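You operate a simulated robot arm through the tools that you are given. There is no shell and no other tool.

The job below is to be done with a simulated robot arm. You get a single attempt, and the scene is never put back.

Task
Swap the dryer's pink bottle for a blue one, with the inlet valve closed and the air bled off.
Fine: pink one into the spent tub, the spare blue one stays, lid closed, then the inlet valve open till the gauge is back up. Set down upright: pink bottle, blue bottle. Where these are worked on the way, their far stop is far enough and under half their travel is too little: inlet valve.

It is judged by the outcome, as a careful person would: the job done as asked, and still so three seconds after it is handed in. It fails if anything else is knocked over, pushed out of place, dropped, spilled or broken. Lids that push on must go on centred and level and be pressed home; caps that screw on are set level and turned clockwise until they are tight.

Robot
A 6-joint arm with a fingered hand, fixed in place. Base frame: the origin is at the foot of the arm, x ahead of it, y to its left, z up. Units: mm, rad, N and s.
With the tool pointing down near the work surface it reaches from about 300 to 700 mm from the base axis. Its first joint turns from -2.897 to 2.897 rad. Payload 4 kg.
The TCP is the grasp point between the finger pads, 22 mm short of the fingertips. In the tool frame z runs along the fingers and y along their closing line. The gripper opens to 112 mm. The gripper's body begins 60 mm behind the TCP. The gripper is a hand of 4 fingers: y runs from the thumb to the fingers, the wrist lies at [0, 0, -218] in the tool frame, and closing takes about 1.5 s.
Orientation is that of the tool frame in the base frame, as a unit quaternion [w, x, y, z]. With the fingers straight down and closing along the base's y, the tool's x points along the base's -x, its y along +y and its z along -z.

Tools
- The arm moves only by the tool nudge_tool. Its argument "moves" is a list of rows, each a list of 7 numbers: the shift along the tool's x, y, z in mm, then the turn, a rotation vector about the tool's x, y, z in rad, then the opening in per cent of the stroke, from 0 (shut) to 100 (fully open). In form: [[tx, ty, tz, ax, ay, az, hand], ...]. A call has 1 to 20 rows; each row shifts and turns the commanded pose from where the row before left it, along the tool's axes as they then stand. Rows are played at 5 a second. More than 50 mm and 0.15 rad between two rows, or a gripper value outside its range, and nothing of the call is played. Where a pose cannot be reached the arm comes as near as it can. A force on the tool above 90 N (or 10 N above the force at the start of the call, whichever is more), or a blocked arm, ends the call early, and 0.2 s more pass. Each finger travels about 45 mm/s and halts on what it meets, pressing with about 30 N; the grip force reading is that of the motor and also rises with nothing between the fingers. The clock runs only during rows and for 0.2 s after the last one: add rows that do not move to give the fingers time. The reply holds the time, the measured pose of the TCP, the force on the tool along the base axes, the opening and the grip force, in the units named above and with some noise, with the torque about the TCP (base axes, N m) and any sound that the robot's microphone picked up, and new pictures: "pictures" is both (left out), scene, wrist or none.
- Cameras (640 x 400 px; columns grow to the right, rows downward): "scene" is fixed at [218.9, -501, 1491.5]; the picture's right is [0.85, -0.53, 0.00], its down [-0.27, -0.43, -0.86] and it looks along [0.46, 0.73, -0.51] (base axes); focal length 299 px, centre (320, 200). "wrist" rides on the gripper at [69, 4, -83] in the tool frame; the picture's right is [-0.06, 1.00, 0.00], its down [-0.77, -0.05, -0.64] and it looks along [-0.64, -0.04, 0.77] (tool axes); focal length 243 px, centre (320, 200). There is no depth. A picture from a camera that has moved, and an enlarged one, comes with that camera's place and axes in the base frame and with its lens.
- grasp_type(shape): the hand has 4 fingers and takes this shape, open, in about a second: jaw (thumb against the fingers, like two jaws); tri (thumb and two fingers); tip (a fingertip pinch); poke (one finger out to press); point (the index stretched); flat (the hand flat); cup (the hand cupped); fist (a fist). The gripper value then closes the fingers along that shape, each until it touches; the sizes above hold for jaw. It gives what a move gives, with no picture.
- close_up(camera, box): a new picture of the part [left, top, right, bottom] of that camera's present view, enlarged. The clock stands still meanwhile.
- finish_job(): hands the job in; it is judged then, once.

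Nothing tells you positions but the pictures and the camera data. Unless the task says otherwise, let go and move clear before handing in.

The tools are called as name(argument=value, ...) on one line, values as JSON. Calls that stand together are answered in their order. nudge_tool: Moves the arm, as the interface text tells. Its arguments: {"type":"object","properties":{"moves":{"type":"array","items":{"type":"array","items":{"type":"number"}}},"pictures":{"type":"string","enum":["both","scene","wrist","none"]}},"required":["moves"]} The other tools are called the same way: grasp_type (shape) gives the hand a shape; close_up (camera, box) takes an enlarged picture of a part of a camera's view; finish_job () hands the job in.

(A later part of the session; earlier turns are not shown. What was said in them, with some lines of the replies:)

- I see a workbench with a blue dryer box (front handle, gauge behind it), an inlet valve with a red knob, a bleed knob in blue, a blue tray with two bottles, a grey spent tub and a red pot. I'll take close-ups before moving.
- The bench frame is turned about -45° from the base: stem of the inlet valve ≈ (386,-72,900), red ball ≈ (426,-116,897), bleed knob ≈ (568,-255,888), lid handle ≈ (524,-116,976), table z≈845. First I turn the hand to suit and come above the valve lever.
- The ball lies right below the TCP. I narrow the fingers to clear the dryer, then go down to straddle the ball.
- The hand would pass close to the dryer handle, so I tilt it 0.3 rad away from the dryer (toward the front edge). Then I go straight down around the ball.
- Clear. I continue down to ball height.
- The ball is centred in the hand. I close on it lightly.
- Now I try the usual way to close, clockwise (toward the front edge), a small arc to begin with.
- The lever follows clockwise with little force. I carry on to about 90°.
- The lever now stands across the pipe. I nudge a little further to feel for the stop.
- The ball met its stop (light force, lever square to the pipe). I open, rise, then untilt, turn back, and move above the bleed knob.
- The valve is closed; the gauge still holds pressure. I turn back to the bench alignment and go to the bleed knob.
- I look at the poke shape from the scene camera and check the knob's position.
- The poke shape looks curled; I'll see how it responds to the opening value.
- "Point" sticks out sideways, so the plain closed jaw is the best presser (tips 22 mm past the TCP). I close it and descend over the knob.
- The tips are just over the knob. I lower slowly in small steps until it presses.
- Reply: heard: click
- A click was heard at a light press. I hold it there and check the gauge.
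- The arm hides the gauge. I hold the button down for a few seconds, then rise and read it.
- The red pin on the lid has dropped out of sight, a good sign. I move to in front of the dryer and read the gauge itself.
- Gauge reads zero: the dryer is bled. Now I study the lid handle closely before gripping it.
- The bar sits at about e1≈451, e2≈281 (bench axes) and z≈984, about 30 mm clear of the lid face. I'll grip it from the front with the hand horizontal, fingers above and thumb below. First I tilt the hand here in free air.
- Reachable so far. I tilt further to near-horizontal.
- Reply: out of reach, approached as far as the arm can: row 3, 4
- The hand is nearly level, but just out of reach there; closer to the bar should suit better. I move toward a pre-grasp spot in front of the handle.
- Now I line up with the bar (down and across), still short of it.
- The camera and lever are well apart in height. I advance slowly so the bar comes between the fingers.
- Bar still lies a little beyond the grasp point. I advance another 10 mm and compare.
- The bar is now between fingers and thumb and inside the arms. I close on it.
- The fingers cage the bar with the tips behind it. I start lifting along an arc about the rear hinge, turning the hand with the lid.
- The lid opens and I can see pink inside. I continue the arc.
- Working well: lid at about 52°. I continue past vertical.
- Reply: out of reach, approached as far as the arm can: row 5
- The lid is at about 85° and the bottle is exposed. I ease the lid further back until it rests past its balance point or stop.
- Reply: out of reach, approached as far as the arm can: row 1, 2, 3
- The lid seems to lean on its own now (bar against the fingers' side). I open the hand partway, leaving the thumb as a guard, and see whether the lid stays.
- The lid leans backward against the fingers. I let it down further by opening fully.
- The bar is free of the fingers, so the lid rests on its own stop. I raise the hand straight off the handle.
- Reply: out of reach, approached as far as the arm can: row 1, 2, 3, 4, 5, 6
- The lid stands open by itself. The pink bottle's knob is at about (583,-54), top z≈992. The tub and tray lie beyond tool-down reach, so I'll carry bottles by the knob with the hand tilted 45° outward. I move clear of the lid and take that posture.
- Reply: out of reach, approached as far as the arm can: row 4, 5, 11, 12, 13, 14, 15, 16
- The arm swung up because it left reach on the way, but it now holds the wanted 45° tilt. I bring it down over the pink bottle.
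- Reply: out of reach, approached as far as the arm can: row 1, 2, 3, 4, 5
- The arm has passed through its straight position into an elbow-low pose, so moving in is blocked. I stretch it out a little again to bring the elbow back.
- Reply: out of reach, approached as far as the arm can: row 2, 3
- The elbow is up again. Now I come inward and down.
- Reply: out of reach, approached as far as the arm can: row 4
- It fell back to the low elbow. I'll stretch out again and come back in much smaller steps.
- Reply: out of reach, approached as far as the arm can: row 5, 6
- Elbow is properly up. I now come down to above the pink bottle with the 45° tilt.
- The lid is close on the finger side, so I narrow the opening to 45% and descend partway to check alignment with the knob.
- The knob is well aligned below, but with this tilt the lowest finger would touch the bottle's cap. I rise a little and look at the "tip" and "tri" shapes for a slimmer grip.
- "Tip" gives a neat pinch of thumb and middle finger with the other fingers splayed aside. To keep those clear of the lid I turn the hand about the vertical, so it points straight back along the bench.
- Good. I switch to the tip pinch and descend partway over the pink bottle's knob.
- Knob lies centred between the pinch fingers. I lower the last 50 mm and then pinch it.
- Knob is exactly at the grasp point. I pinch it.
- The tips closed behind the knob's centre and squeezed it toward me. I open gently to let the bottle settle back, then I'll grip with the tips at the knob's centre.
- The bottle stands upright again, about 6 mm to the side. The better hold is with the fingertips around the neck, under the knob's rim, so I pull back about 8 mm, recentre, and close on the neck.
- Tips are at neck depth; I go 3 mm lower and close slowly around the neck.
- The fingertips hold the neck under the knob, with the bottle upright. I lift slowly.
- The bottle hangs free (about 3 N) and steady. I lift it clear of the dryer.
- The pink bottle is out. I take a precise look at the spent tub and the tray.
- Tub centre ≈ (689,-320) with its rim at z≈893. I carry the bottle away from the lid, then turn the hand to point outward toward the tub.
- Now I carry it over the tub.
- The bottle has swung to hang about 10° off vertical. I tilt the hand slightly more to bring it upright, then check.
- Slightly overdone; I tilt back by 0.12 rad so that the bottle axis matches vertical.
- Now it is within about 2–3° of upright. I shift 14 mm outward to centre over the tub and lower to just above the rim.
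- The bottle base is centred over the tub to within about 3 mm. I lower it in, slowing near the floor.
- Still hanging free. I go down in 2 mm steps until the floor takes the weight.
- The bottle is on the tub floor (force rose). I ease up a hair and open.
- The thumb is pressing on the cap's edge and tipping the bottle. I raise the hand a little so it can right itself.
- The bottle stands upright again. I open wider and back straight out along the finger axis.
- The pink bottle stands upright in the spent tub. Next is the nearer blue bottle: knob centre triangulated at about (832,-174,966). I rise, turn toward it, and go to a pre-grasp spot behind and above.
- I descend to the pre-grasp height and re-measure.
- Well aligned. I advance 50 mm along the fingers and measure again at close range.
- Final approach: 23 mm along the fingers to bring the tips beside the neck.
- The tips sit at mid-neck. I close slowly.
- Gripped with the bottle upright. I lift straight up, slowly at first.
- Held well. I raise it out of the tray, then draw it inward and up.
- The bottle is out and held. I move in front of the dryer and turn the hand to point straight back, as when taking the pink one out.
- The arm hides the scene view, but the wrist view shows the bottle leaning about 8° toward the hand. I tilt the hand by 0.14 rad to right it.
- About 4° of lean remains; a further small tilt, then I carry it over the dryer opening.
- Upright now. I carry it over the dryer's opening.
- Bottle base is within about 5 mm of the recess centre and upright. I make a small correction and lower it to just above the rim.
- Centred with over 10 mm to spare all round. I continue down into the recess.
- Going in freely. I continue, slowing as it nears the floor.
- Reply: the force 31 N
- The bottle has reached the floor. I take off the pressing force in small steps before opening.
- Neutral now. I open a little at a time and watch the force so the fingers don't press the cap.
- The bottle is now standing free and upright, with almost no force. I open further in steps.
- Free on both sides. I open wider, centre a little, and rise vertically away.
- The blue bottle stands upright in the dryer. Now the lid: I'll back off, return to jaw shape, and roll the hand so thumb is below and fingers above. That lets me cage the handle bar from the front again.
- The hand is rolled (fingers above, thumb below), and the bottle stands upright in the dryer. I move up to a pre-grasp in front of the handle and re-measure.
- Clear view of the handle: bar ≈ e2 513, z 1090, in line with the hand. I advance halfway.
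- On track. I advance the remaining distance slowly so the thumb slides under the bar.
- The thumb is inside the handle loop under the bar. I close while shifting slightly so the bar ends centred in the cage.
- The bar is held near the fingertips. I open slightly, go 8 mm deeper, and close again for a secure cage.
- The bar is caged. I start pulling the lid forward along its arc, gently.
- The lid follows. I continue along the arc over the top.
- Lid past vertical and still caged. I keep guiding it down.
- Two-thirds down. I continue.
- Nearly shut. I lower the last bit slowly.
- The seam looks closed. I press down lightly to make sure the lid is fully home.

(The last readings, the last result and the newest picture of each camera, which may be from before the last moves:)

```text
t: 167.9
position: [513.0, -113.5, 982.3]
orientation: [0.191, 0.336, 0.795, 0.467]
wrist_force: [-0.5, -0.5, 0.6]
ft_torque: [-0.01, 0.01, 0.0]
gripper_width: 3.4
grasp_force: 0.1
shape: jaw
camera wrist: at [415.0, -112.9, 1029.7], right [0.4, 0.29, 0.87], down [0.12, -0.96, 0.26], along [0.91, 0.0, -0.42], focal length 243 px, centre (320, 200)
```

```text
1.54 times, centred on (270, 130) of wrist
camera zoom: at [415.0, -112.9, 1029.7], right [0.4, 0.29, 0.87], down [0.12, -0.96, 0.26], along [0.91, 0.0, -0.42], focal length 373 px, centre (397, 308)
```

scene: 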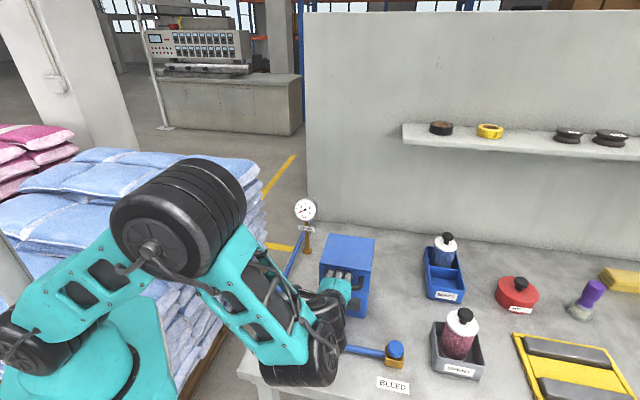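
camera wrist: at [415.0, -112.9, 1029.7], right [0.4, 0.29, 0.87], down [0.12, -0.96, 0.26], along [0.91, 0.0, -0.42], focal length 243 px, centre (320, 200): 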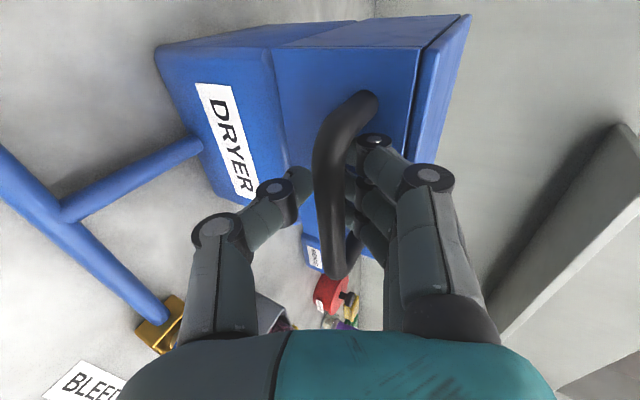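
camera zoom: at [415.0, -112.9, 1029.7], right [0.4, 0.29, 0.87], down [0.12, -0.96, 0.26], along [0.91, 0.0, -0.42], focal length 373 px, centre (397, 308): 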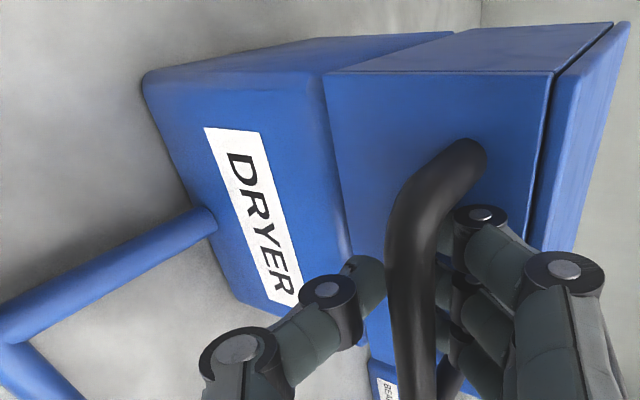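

The bar stays still while the hand moves down, so the lid is resting closed. One more light push with the fingers on top confirms it.

nudge_tool(moves=[[0, -2.2, 1.2, 0, 0, 0, 3], [0, -2.2, 1.2, 0, 0, 0, 3], [0, 0, 0, 0, 0, 0, 3]], pictures="none")

nudge_tool(moves=[[0, -1.7, 1, 0, 0, 0, 3], [0, 0, 0, 0, 0, 0, 3], [0, 0, 0, 0, 0, 0, 3]], pictures="none")

```text
t: 168.7
position: [513.8, -113.9, 977.9]
orientation: [0.191, 0.336, 0.795, 0.467]
wrist_force: [-0.5, 0.1, 0.3]
ft_torque: [-0.02, 0.0, -0.01]
gripper_width: 3.2
grasp_force: 0.0
shape: jaw
```

```text
t: 169.5
position: [513.6, -114.1, 975.8]
orientation: [0.191, 0.336, 0.795, 0.466]
wrist_force: [-0.4, -0.3, 0.3]
ft_torque: [0.01, 0.0, 0.02]
gripper_width: 3.3
grasp_force: 0.0
shape: jaw
```

nudge_tool(moves=[[0, -1.7, 1, 0, 0, 0, 3], [0, -1.7, 1, 0, 0, 0, 3], [0, 0, 0, 0, 0, 0, 3]], pictures="wrist")

close_up(camera="scene", box=[310, 210, 400, 320])

```text
t: 170.3
position: [514.0, -115.4, 972.7]
orientation: [0.191, 0.336, 0.795, 0.467]
wrist_force: [0.0, 0.4, 0.4]
ft_torque: [0.0, -0.01, -0.04]
gripper_width: 3.8
grasp_force: 0.1
shape: jaw
camera wrist: at [415.1, -113.3, 1018.2], right [0.4, 0.29, 0.87], down [0.12, -0.96, 0.26], along [0.91, 0.0, -0.42], focal length 243 px, centre (320, 200)
```

wrist: 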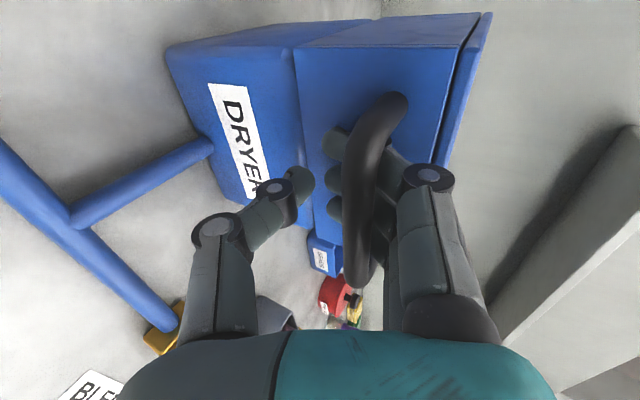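

```text
3.64 times, centred on (355, 265) of scene
camera zoom: at [218.9, -501.0, 1491.5], right [0.85, -0.53, 0.0], down [-0.27, -0.43, -0.86], along [0.46, 0.73, -0.51], focal length 1088 px, centre (193, -36)
```

zoom: 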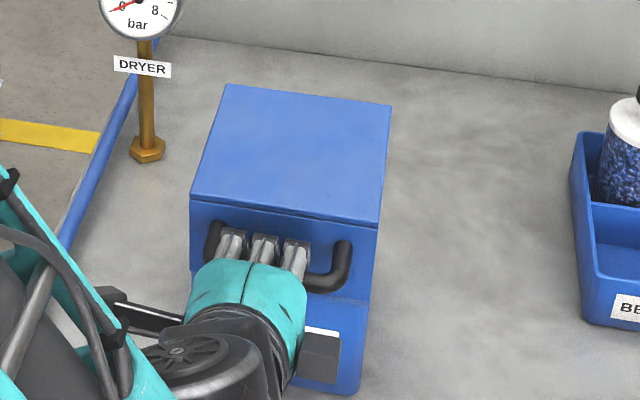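

The lid is fully closed, just as it was at the start. The fingers wrap over the bar, so I raise slightly to centre it, then open while backing out.

nudge_tool(moves=[[0, 6, -3.4, 0, 0, 0, 3], [0, 6, -3.4, 0, 0, 0, 3], [0, 0, -2, 0, 0, 0, 10], [0, 0, -3, 0, 0, 0, 18], [0, 0, -3, 0, 0, 0, 26], [0, 0, -4, 0, 0, 0, 34], [0, 0, -5, 0, 0, 0, 42], [0, 0, 0, 0, 0, 0, 45]])

```text
t: 172.1
position: [503.0, -124.0, 993.7]
orientation: [0.191, 0.335, 0.795, 0.467]
wrist_force: [-0.3, -0.3, 0.5]
ft_torque: [0.02, 0.02, -0.01]
gripper_width: 49.8
grasp_force: 0.1
shape: jaw
camera wrist: at [404.5, -123.4, 1040.2], right [0.4, 0.29, 0.87], down [0.12, -0.96, 0.26], along [0.91, 0.0, -0.42], focal length 243 px, centre (320, 200)
```

scene: 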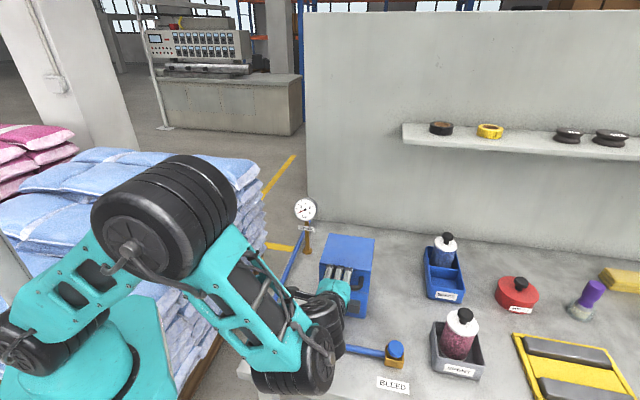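
wrist: 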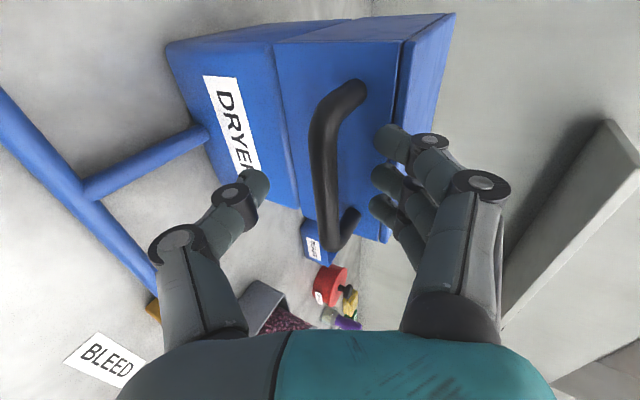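

Clear of the handle, and the lid is shut. I back away and bring the hand to tool-down again, ready for the inlet valve.

nudge_tool(moves=[[0, 0, -15, 0, 0, 0, 55], [0, 0, -20, 0, 0, 0, 55], [0, 0, -20, 0, 0, 0, 55], [0, 0, -20, 0, 0, 0, 55], [0, 0, -20, 0, 0, 0, 55], [0, 0, 0, 0.1325, 0, 0, 55], [0, 0, 0, 0.1325, 0, 0, 55], [0, 0, 0, 0.1325, 0, 0, 55], [0, 0, 0, 0.1325, 0, 0, 55], [0, 0, 0, 0.1325, 0, 0, 55], [0, 0, 0, 0.1325, 0, 0, 55], [0, 0, 0, 0.1325, 0, 0, 55], [0, 0, 0, 0.1325, 0, 0, 55], [0, 0, 0, 0, 0, 0, 55]])

close_up(camera="scene", box=[240, 190, 420, 400])

```text
t: 175.1
position: [443.1, -183.0, 1041.0]
orientation: [-0.005, 0.386, 0.923, 0.0]
wrist_force: [-0.5, 0.0, 0.3]
ft_torque: [-0.02, 0.0, 0.02]
gripper_width: 60.9
grasp_force: 0.0
shape: jaw
camera wrist: at [399.6, -129.8, 1125.6], right [0.76, 0.65, 0.0], down [0.51, -0.58, 0.63], along [0.41, -0.48, -0.77], focal length 243 px, centre (320, 200)
```

scene: 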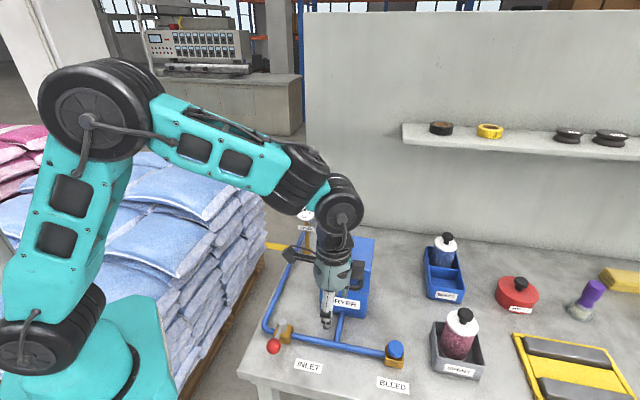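
wrist: 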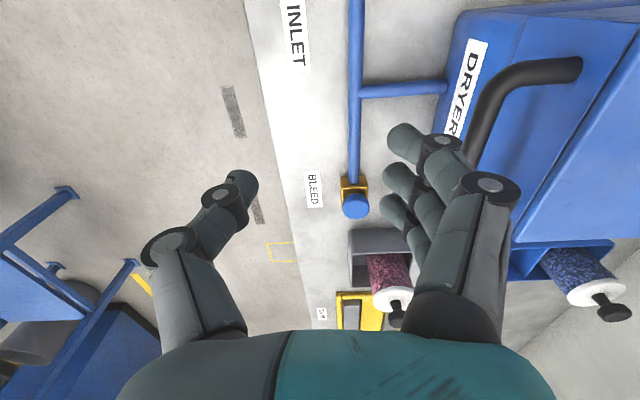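

```text
1.90 times, centred on (330, 295) of scene
camera zoom: at [218.9, -501.0, 1491.5], right [0.85, -0.53, 0.0], down [-0.27, -0.43, -0.86], along [0.46, 0.73, -0.51], focal length 570 px, centre (301, 19)
```

zoom: 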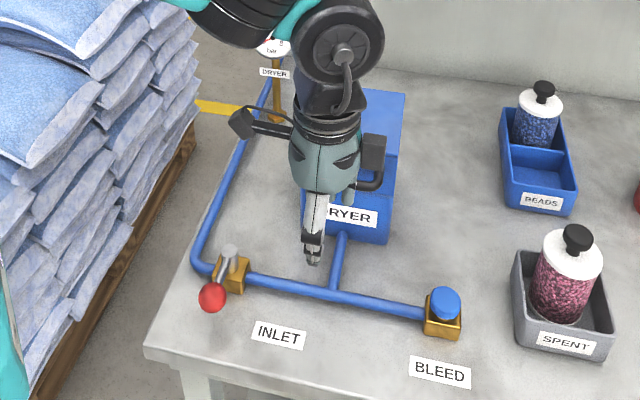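

Everything is in place; the lever points toward the front, ball ≈ (344,-115). I move above it and turn the hand square to the lever.

nudge_tool(moves=[[29.5, -5.5, 0, 0, 0, 0, 58], [29.5, -5.5, 0, 0, 0, 0, 58], [29.5, -5.5, 0, 0, 0, 0, 58], [29.5, -5.5, 0, 0, 0, 0, 58], [0, 0, 0, 0, 0, 0.1418, 58], [0, 0, 0, 0, 0, 0.1418, 58], [0, 0, 0, 0, 0, 0.1418, 58], [0, 0, 0, 0, 0, 0.1418, 58], [0, 0, 0, 0, 0, 0.1418, 58], [0, 0, 0, 0, 0, 0.1418, 58], [0, 0, 0, 0, 0, 0.1418, 58], [0, 0, 0, 0, 0, 0.1418, 58], [0, 0, 0, 0, 0, 0.1418, 58], [0, 0, 0, 0, 0, 0.1418, 58], [0, 0, 0, 0, 0, 0.1418, 58], [0, 0, 0, -0.15, 0, 0, 58], [0, 0, 0, -0.15, 0, 0, 58], [0, 0, 0, 0, 0, 0, 58]])

```text
t: 178.9
position: [346.1, -114.8, 1041.4]
orientation: [0.134, 0.913, 0.381, 0.055]
wrist_force: [0.1, 0.0, 1.3]
ft_torque: [0.0, 0.01, 0.02]
gripper_width: 64.4
grasp_force: 0.1
shape: jaw
camera wrist: at [380.4, -50.4, 1123.8], right [0.63, -0.72, 0.29], down [-0.7, -0.38, 0.6], along [-0.32, -0.58, -0.74], focal length 243 px, centre (320, 200)
```

scene: 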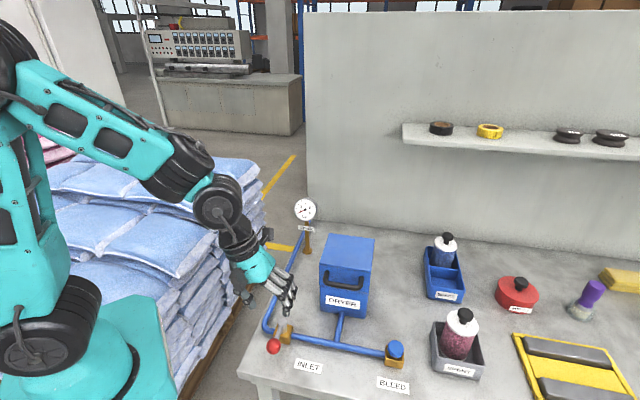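
wrist: 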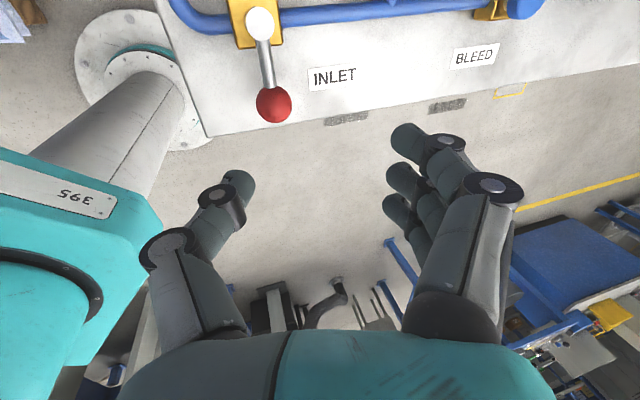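

Ball directly below. I descend to straddle it.

nudge_tool(moves=[[-0.5, -6.7, 19.5, 0, 0, 0, 58], [-0.5, -6.7, 19.5, 0, 0, 0, 58], [-0.5, -6.7, 19.5, 0, 0, 0, 58], [0, -6, 19.5, 0, 0, 0, 58], [0, -6, 19.5, 0, 0, 0, 58], [0, -6, 19.5, 0, 0, 0, 58], [0, -6, 19.5, 0, 0, 0, 58], [0, 0, 0, 0, 0, 0, 58]])

```text
t: 180.7
position: [342.0, -112.8, 899.5]
orientation: [0.134, 0.914, 0.38, 0.053]
wrist_force: [-0.4, 0.0, -0.2]
ft_torque: [0.02, 0.02, -0.03]
gripper_width: 64.4
grasp_force: 0.1
shape: jaw
camera wrist: at [376.9, -48.9, 981.1], right [0.63, -0.72, 0.28], down [-0.7, -0.38, 0.6], along [-0.33, -0.58, -0.75], focal length 243 px, centre (320, 200)
```

scene: 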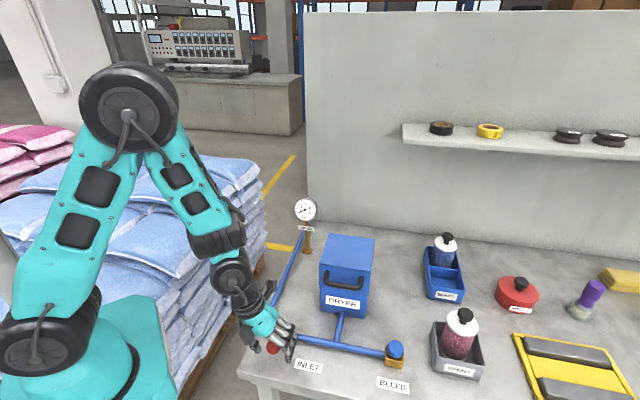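
wrist: 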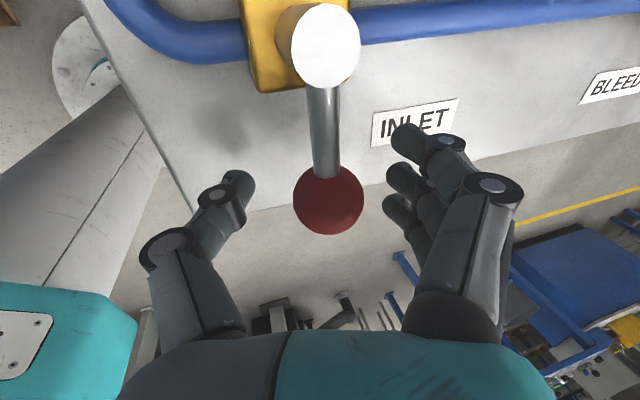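

Centred. I close lightly and swing the lever back counter-clockwise toward the pipe line.

nudge_tool(moves=[[0, 0, 0, 0, 0, 0, 35], [0, 0, 0, 0, 0, 0, 22], [0, 0, 0, 0, 0, 0, 22], [0, 0, 0, 0, 0, 0, 22], [0.42, 6.75, 2.09, 0, 0.0355, -0.1146, 22], [0.42, 6.75, 2.09, 0, 0.0355, -0.1146, 22], [0.42, 6.75, 2.09, 0, 0.0355, -0.1146, 22], [0.42, 6.75, 2.09, 0, 0.0355, -0.1146, 22], [0, 0, 0, 0, 0, 0, 22]])

```text
t: 182.7
position: [366.8, -127.4, 899.4]
orientation: [0.115, 0.797, 0.587, 0.087]
wrist_force: [-1.6, -0.5, -0.4]
ft_torque: [0.0, 0.01, 0.02]
gripper_width: 25.1
grasp_force: 0.0
shape: jaw
camera wrist: at [368.8, -55.4, 981.7], right [0.89, -0.34, 0.28], down [-0.45, -0.66, 0.6], along [-0.02, -0.66, -0.75], focal length 243 px, centre (320, 200)
```

scene: 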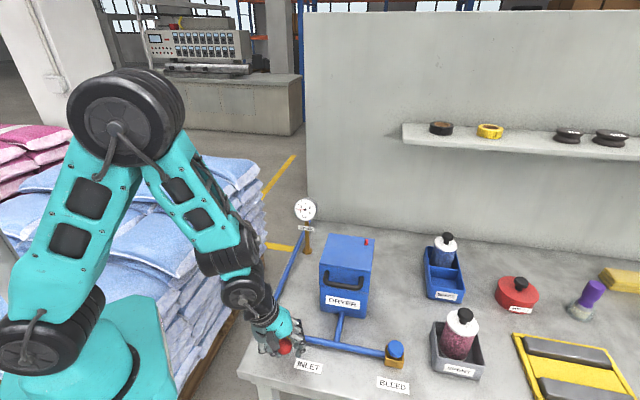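
wrist: 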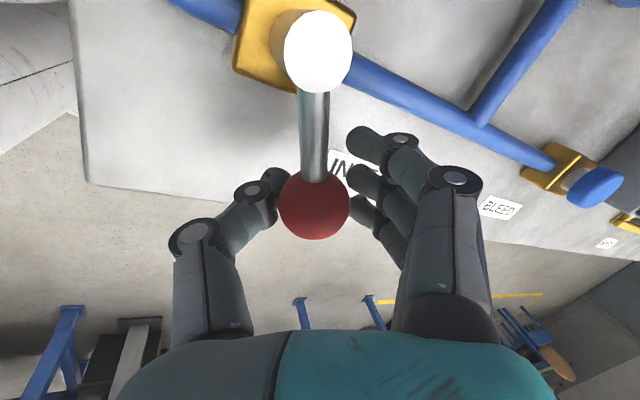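

The lever follows and the red pin on the lid has already risen. I continue to the far stop.

nudge_tool(moves=[[0.42, 6.75, 2.09, 0, 0.0355, -0.1146, 22], [0.42, 6.75, 2.09, 0, 0.0355, -0.1146, 22], [0.42, 6.75, 2.09, 0, 0.0355, -0.1146, 22], [0.42, 6.75, 2.09, 0, 0.0355, -0.1146, 22], [0.42, 6.75, 2.09, 0, 0.0355, -0.1146, 22], [0.42, 6.75, 2.09, 0, 0.0355, -0.1146, 22], [0.42, 6.75, 2.09, 0, 0.0355, -0.1146, 22], [0.42, 6.75, 2.09, 0, 0.0355, -0.1146, 22], [0.42, 6.75, 2.09, 0, 0.0355, -0.1146, 22], [0, 0, 0, 0, 0, 0, 22]])

```text
t: 184.9
position: [425.4, -112.0, 898.6]
orientation: [0.053, 0.381, 0.912, 0.139]
wrist_force: [-1.0, -0.5, -0.2]
ft_torque: [-0.01, 0.01, -0.02]
gripper_width: 25.2
grasp_force: 0.1
shape: jaw
camera wrist: at [363.0, -77.3, 980.4], right [0.73, 0.62, 0.29], down [0.37, -0.71, 0.59], along [0.58, -0.32, -0.75], focal length 243 px, centre (320, 200)
```

scene: 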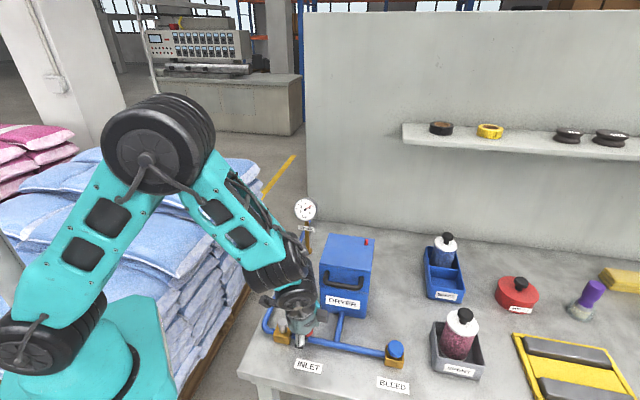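
wrist: 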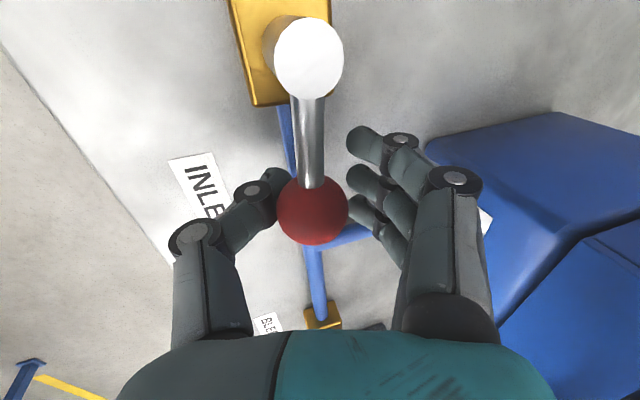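

Nearly in line with the pipe. I nudge on to the stop and read the gauge.

nudge_tool(moves=[[0.1, 3.4, 1.05, 0, 0.0177, -0.0573, 22], [0.1, 3.4, 1.05, 0, 0.0177, -0.0573, 22], [0, 0, 0, 0, 0, 0, 22]])

close_up(camera="scene", box=[280, 190, 340, 260])

close_up(camera="wrist", box=[200, 0, 440, 340])

```text
t: 185.7
position: [430.2, -106.9, 897.1]
orientation: [0.043, 0.327, 0.933, 0.141]
wrist_force: [-4.7, -2.1, 1.3]
ft_torque: [-0.01, 0.07, -0.02]
gripper_width: 26.7
grasp_force: 0.0
shape: jaw
camera wrist: at [363.8, -79.8, 979.9], right [0.65, 0.7, 0.29], down [0.46, -0.66, 0.59], along [0.61, -0.25, -0.75], focal length 243 px, centre (320, 200)
```

scene: 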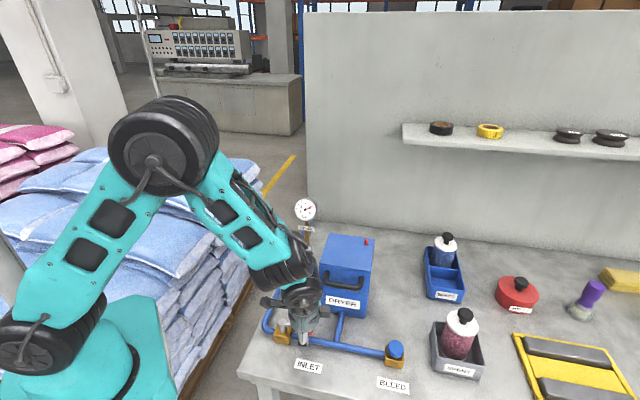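
wrist: 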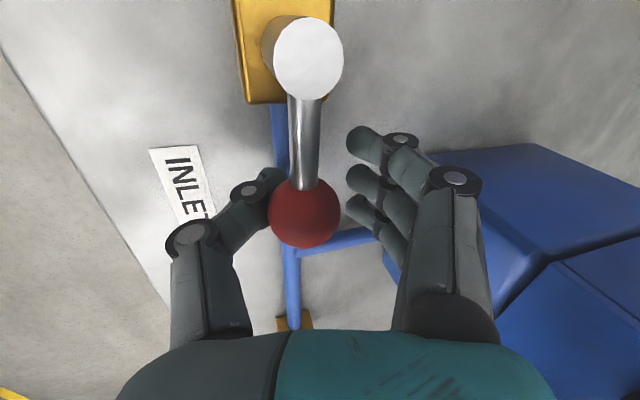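

```text
5.71 times, centred on (310, 225) of scene
camera zoom: at [218.9, -501.0, 1491.5], right [0.85, -0.53, 0.0], down [-0.27, -0.43, -0.86], along [0.46, 0.73, -0.51], focal length 1709 px, centre (377, 57)
```

zoom: 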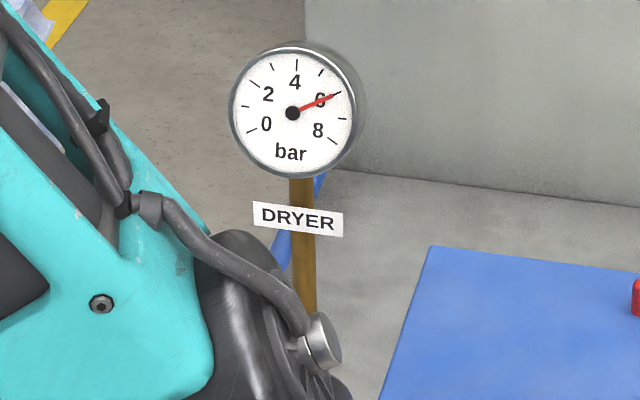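

```text
1.18 times, centred on (320, 170) of wrist
camera zoom: at [363.8, -79.8, 979.9], right [0.65, 0.7, 0.29], down [0.46, -0.66, 0.59], along [0.61, -0.25, -0.75], focal length 285 px, centre (320, 235)
```

zoom: 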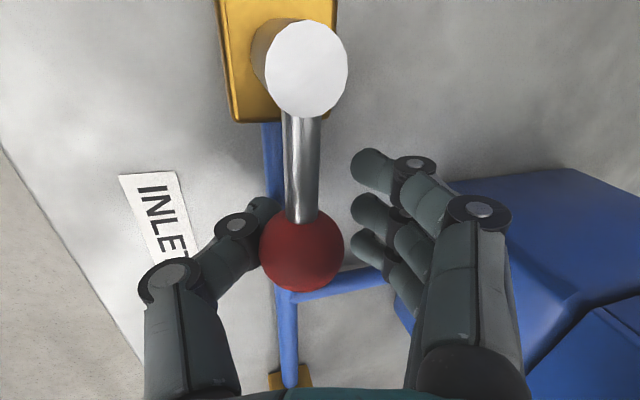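

Gauge is back at 6 bar with the lever at its stop. I ease off, open, and rise clear.

nudge_tool(moves=[[0, -3.5, -1, 0, 0, 0, 30], [0, 0, 0, 0, 0, 0, 55], [0, 0, 0, 0, 0, 0, 58], [0, 0, 0, 0, 0, 0, 58], [0, 5.9, -19.1, 0, 0, 0, 58], [0, 5.9, -19.1, 0, 0, 0, 58], [0, 5.9, -19.1, 0, 0, 0, 58], [0, 5.9, -19.1, 0, 0, 0, 58], [0, 5.9, -19.1, 0, 0, 0, 58], [0, 5.9, -19.1, 0, 0, 0, 58], [0, 5.9, -19.1, 0, 0, 0, 58], [0, 5.9, -19.1, 0, 0, 0, 58], [0, 5.9, -19.1, 0, 0, 0, 58], [0, 5.9, -19.1, 0, 0, 0, 58], [0, -20, -20, 0, 0, 0, 58], [0, -30, -20, 0, 0, 0, 58], [0, -30, -20, 0, 0, 0, 58], [0, 0, 0, 0, 0, 0, 58]])

close_up(camera="scene", box=[240, 190, 420, 400])

close_up(camera="scene", box=[400, 220, 560, 400])

close_up(camera="scene", box=[280, 190, 340, 260])

```text
t: 189.5
position: [369.5, -186.7, 1131.0]
orientation: [0.044, 0.327, 0.933, 0.142]
wrist_force: [-0.1, -0.1, 0.9]
ft_torque: [0.0, -0.06, -0.02]
gripper_width: 64.8
grasp_force: 0.1
shape: jaw
camera wrist: at [304.2, -157.8, 1214.0], right [0.65, 0.7, 0.29], down [0.46, -0.66, 0.59], along [0.61, -0.25, -0.75], focal length 243 px, centre (320, 200)
```

scene: 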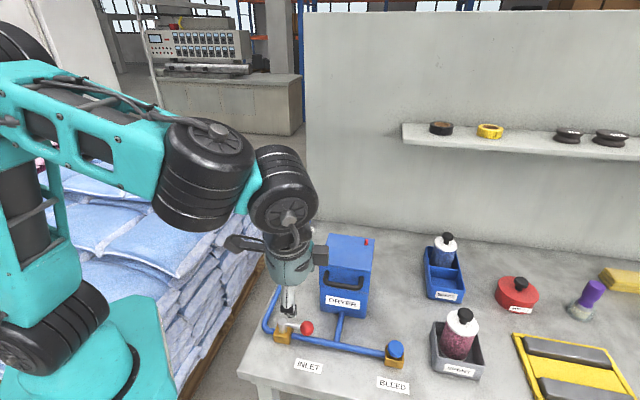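
wrist: 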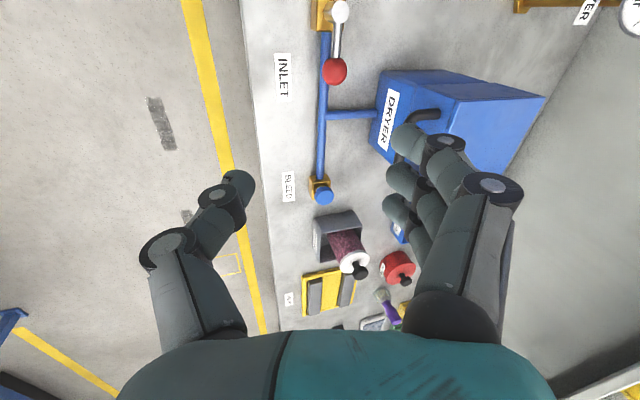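

```text
1.90 times, centred on (330, 295) of scene
camera zoom: at [218.9, -501.0, 1491.5], right [0.85, -0.53, 0.0], down [-0.27, -0.43, -0.86], along [0.46, 0.73, -0.51], focal length 570 px, centre (301, 19)
```

zoom: 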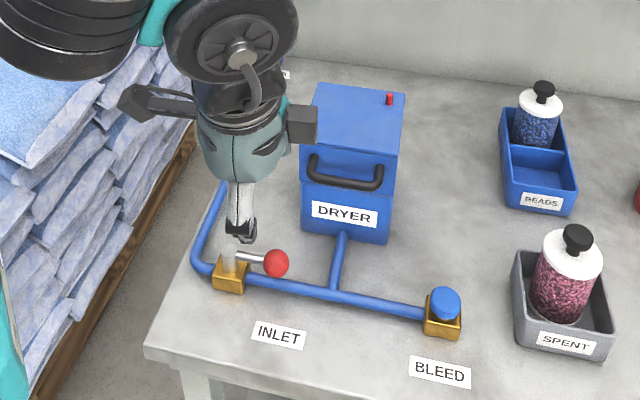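

```text
2.22 times, centred on (480, 310) of scene
camera zoom: at [218.9, -501.0, 1491.5], right [0.85, -0.53, 0.0], down [-0.27, -0.43, -0.86], along [0.46, 0.73, -0.51], focal length 665 px, centre (-36, -44)
```

zoom: 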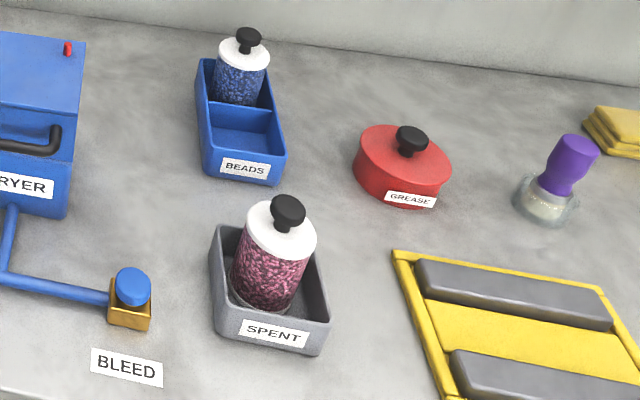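

```text
5.71 times, centred on (310, 225) of scene
camera zoom: at [218.9, -501.0, 1491.5], right [0.85, -0.53, 0.0], down [-0.27, -0.43, -0.86], along [0.46, 0.73, -0.51], focal length 1709 px, centre (377, 57)
```

zoom: 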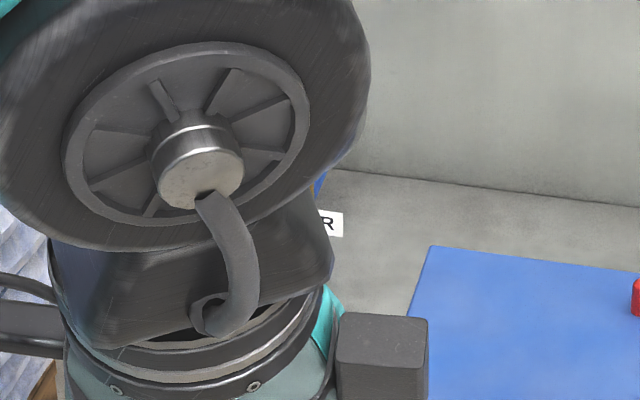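

Everything is as asked: the pink bottle is upright in the spent tub, one blue bottle is in the dryer and the spare is still in the tray. The lid is shut and the valve is open at its stop. The gauge last read 6 bar and the pin is up. The hand is clear, so I hand in.

finish_job()

```text
The job is handed in.
```

The bottle swap is done and handed in; I haven't seen the judge's result.

- **Isolation:** I closed the inlet valve to its stop. I then held the bleed button until the gauge read zero, before opening the lid.
- **Pink bottle:** It stands upright in the spent tub. It tipped briefly against my thumb as I let go, and righted itself when I raised the hand.
- **Blue bottle:** The nearer one from the tray stands upright in the dryer. It may sit slightly toward the front of the recess. The spare blue one is untouched in the tray.
- **Lid:** It is closed, and looks the same in the pictures as it did at the start.
- **Inlet valve:** It is open at its far stop. The gauge read 6 bar again, the same as at the start, and the red pin on the lid is back up.

Nothing else on the bench was knocked over or moved, as far as the final pictures show, and the hand is clear of everything.
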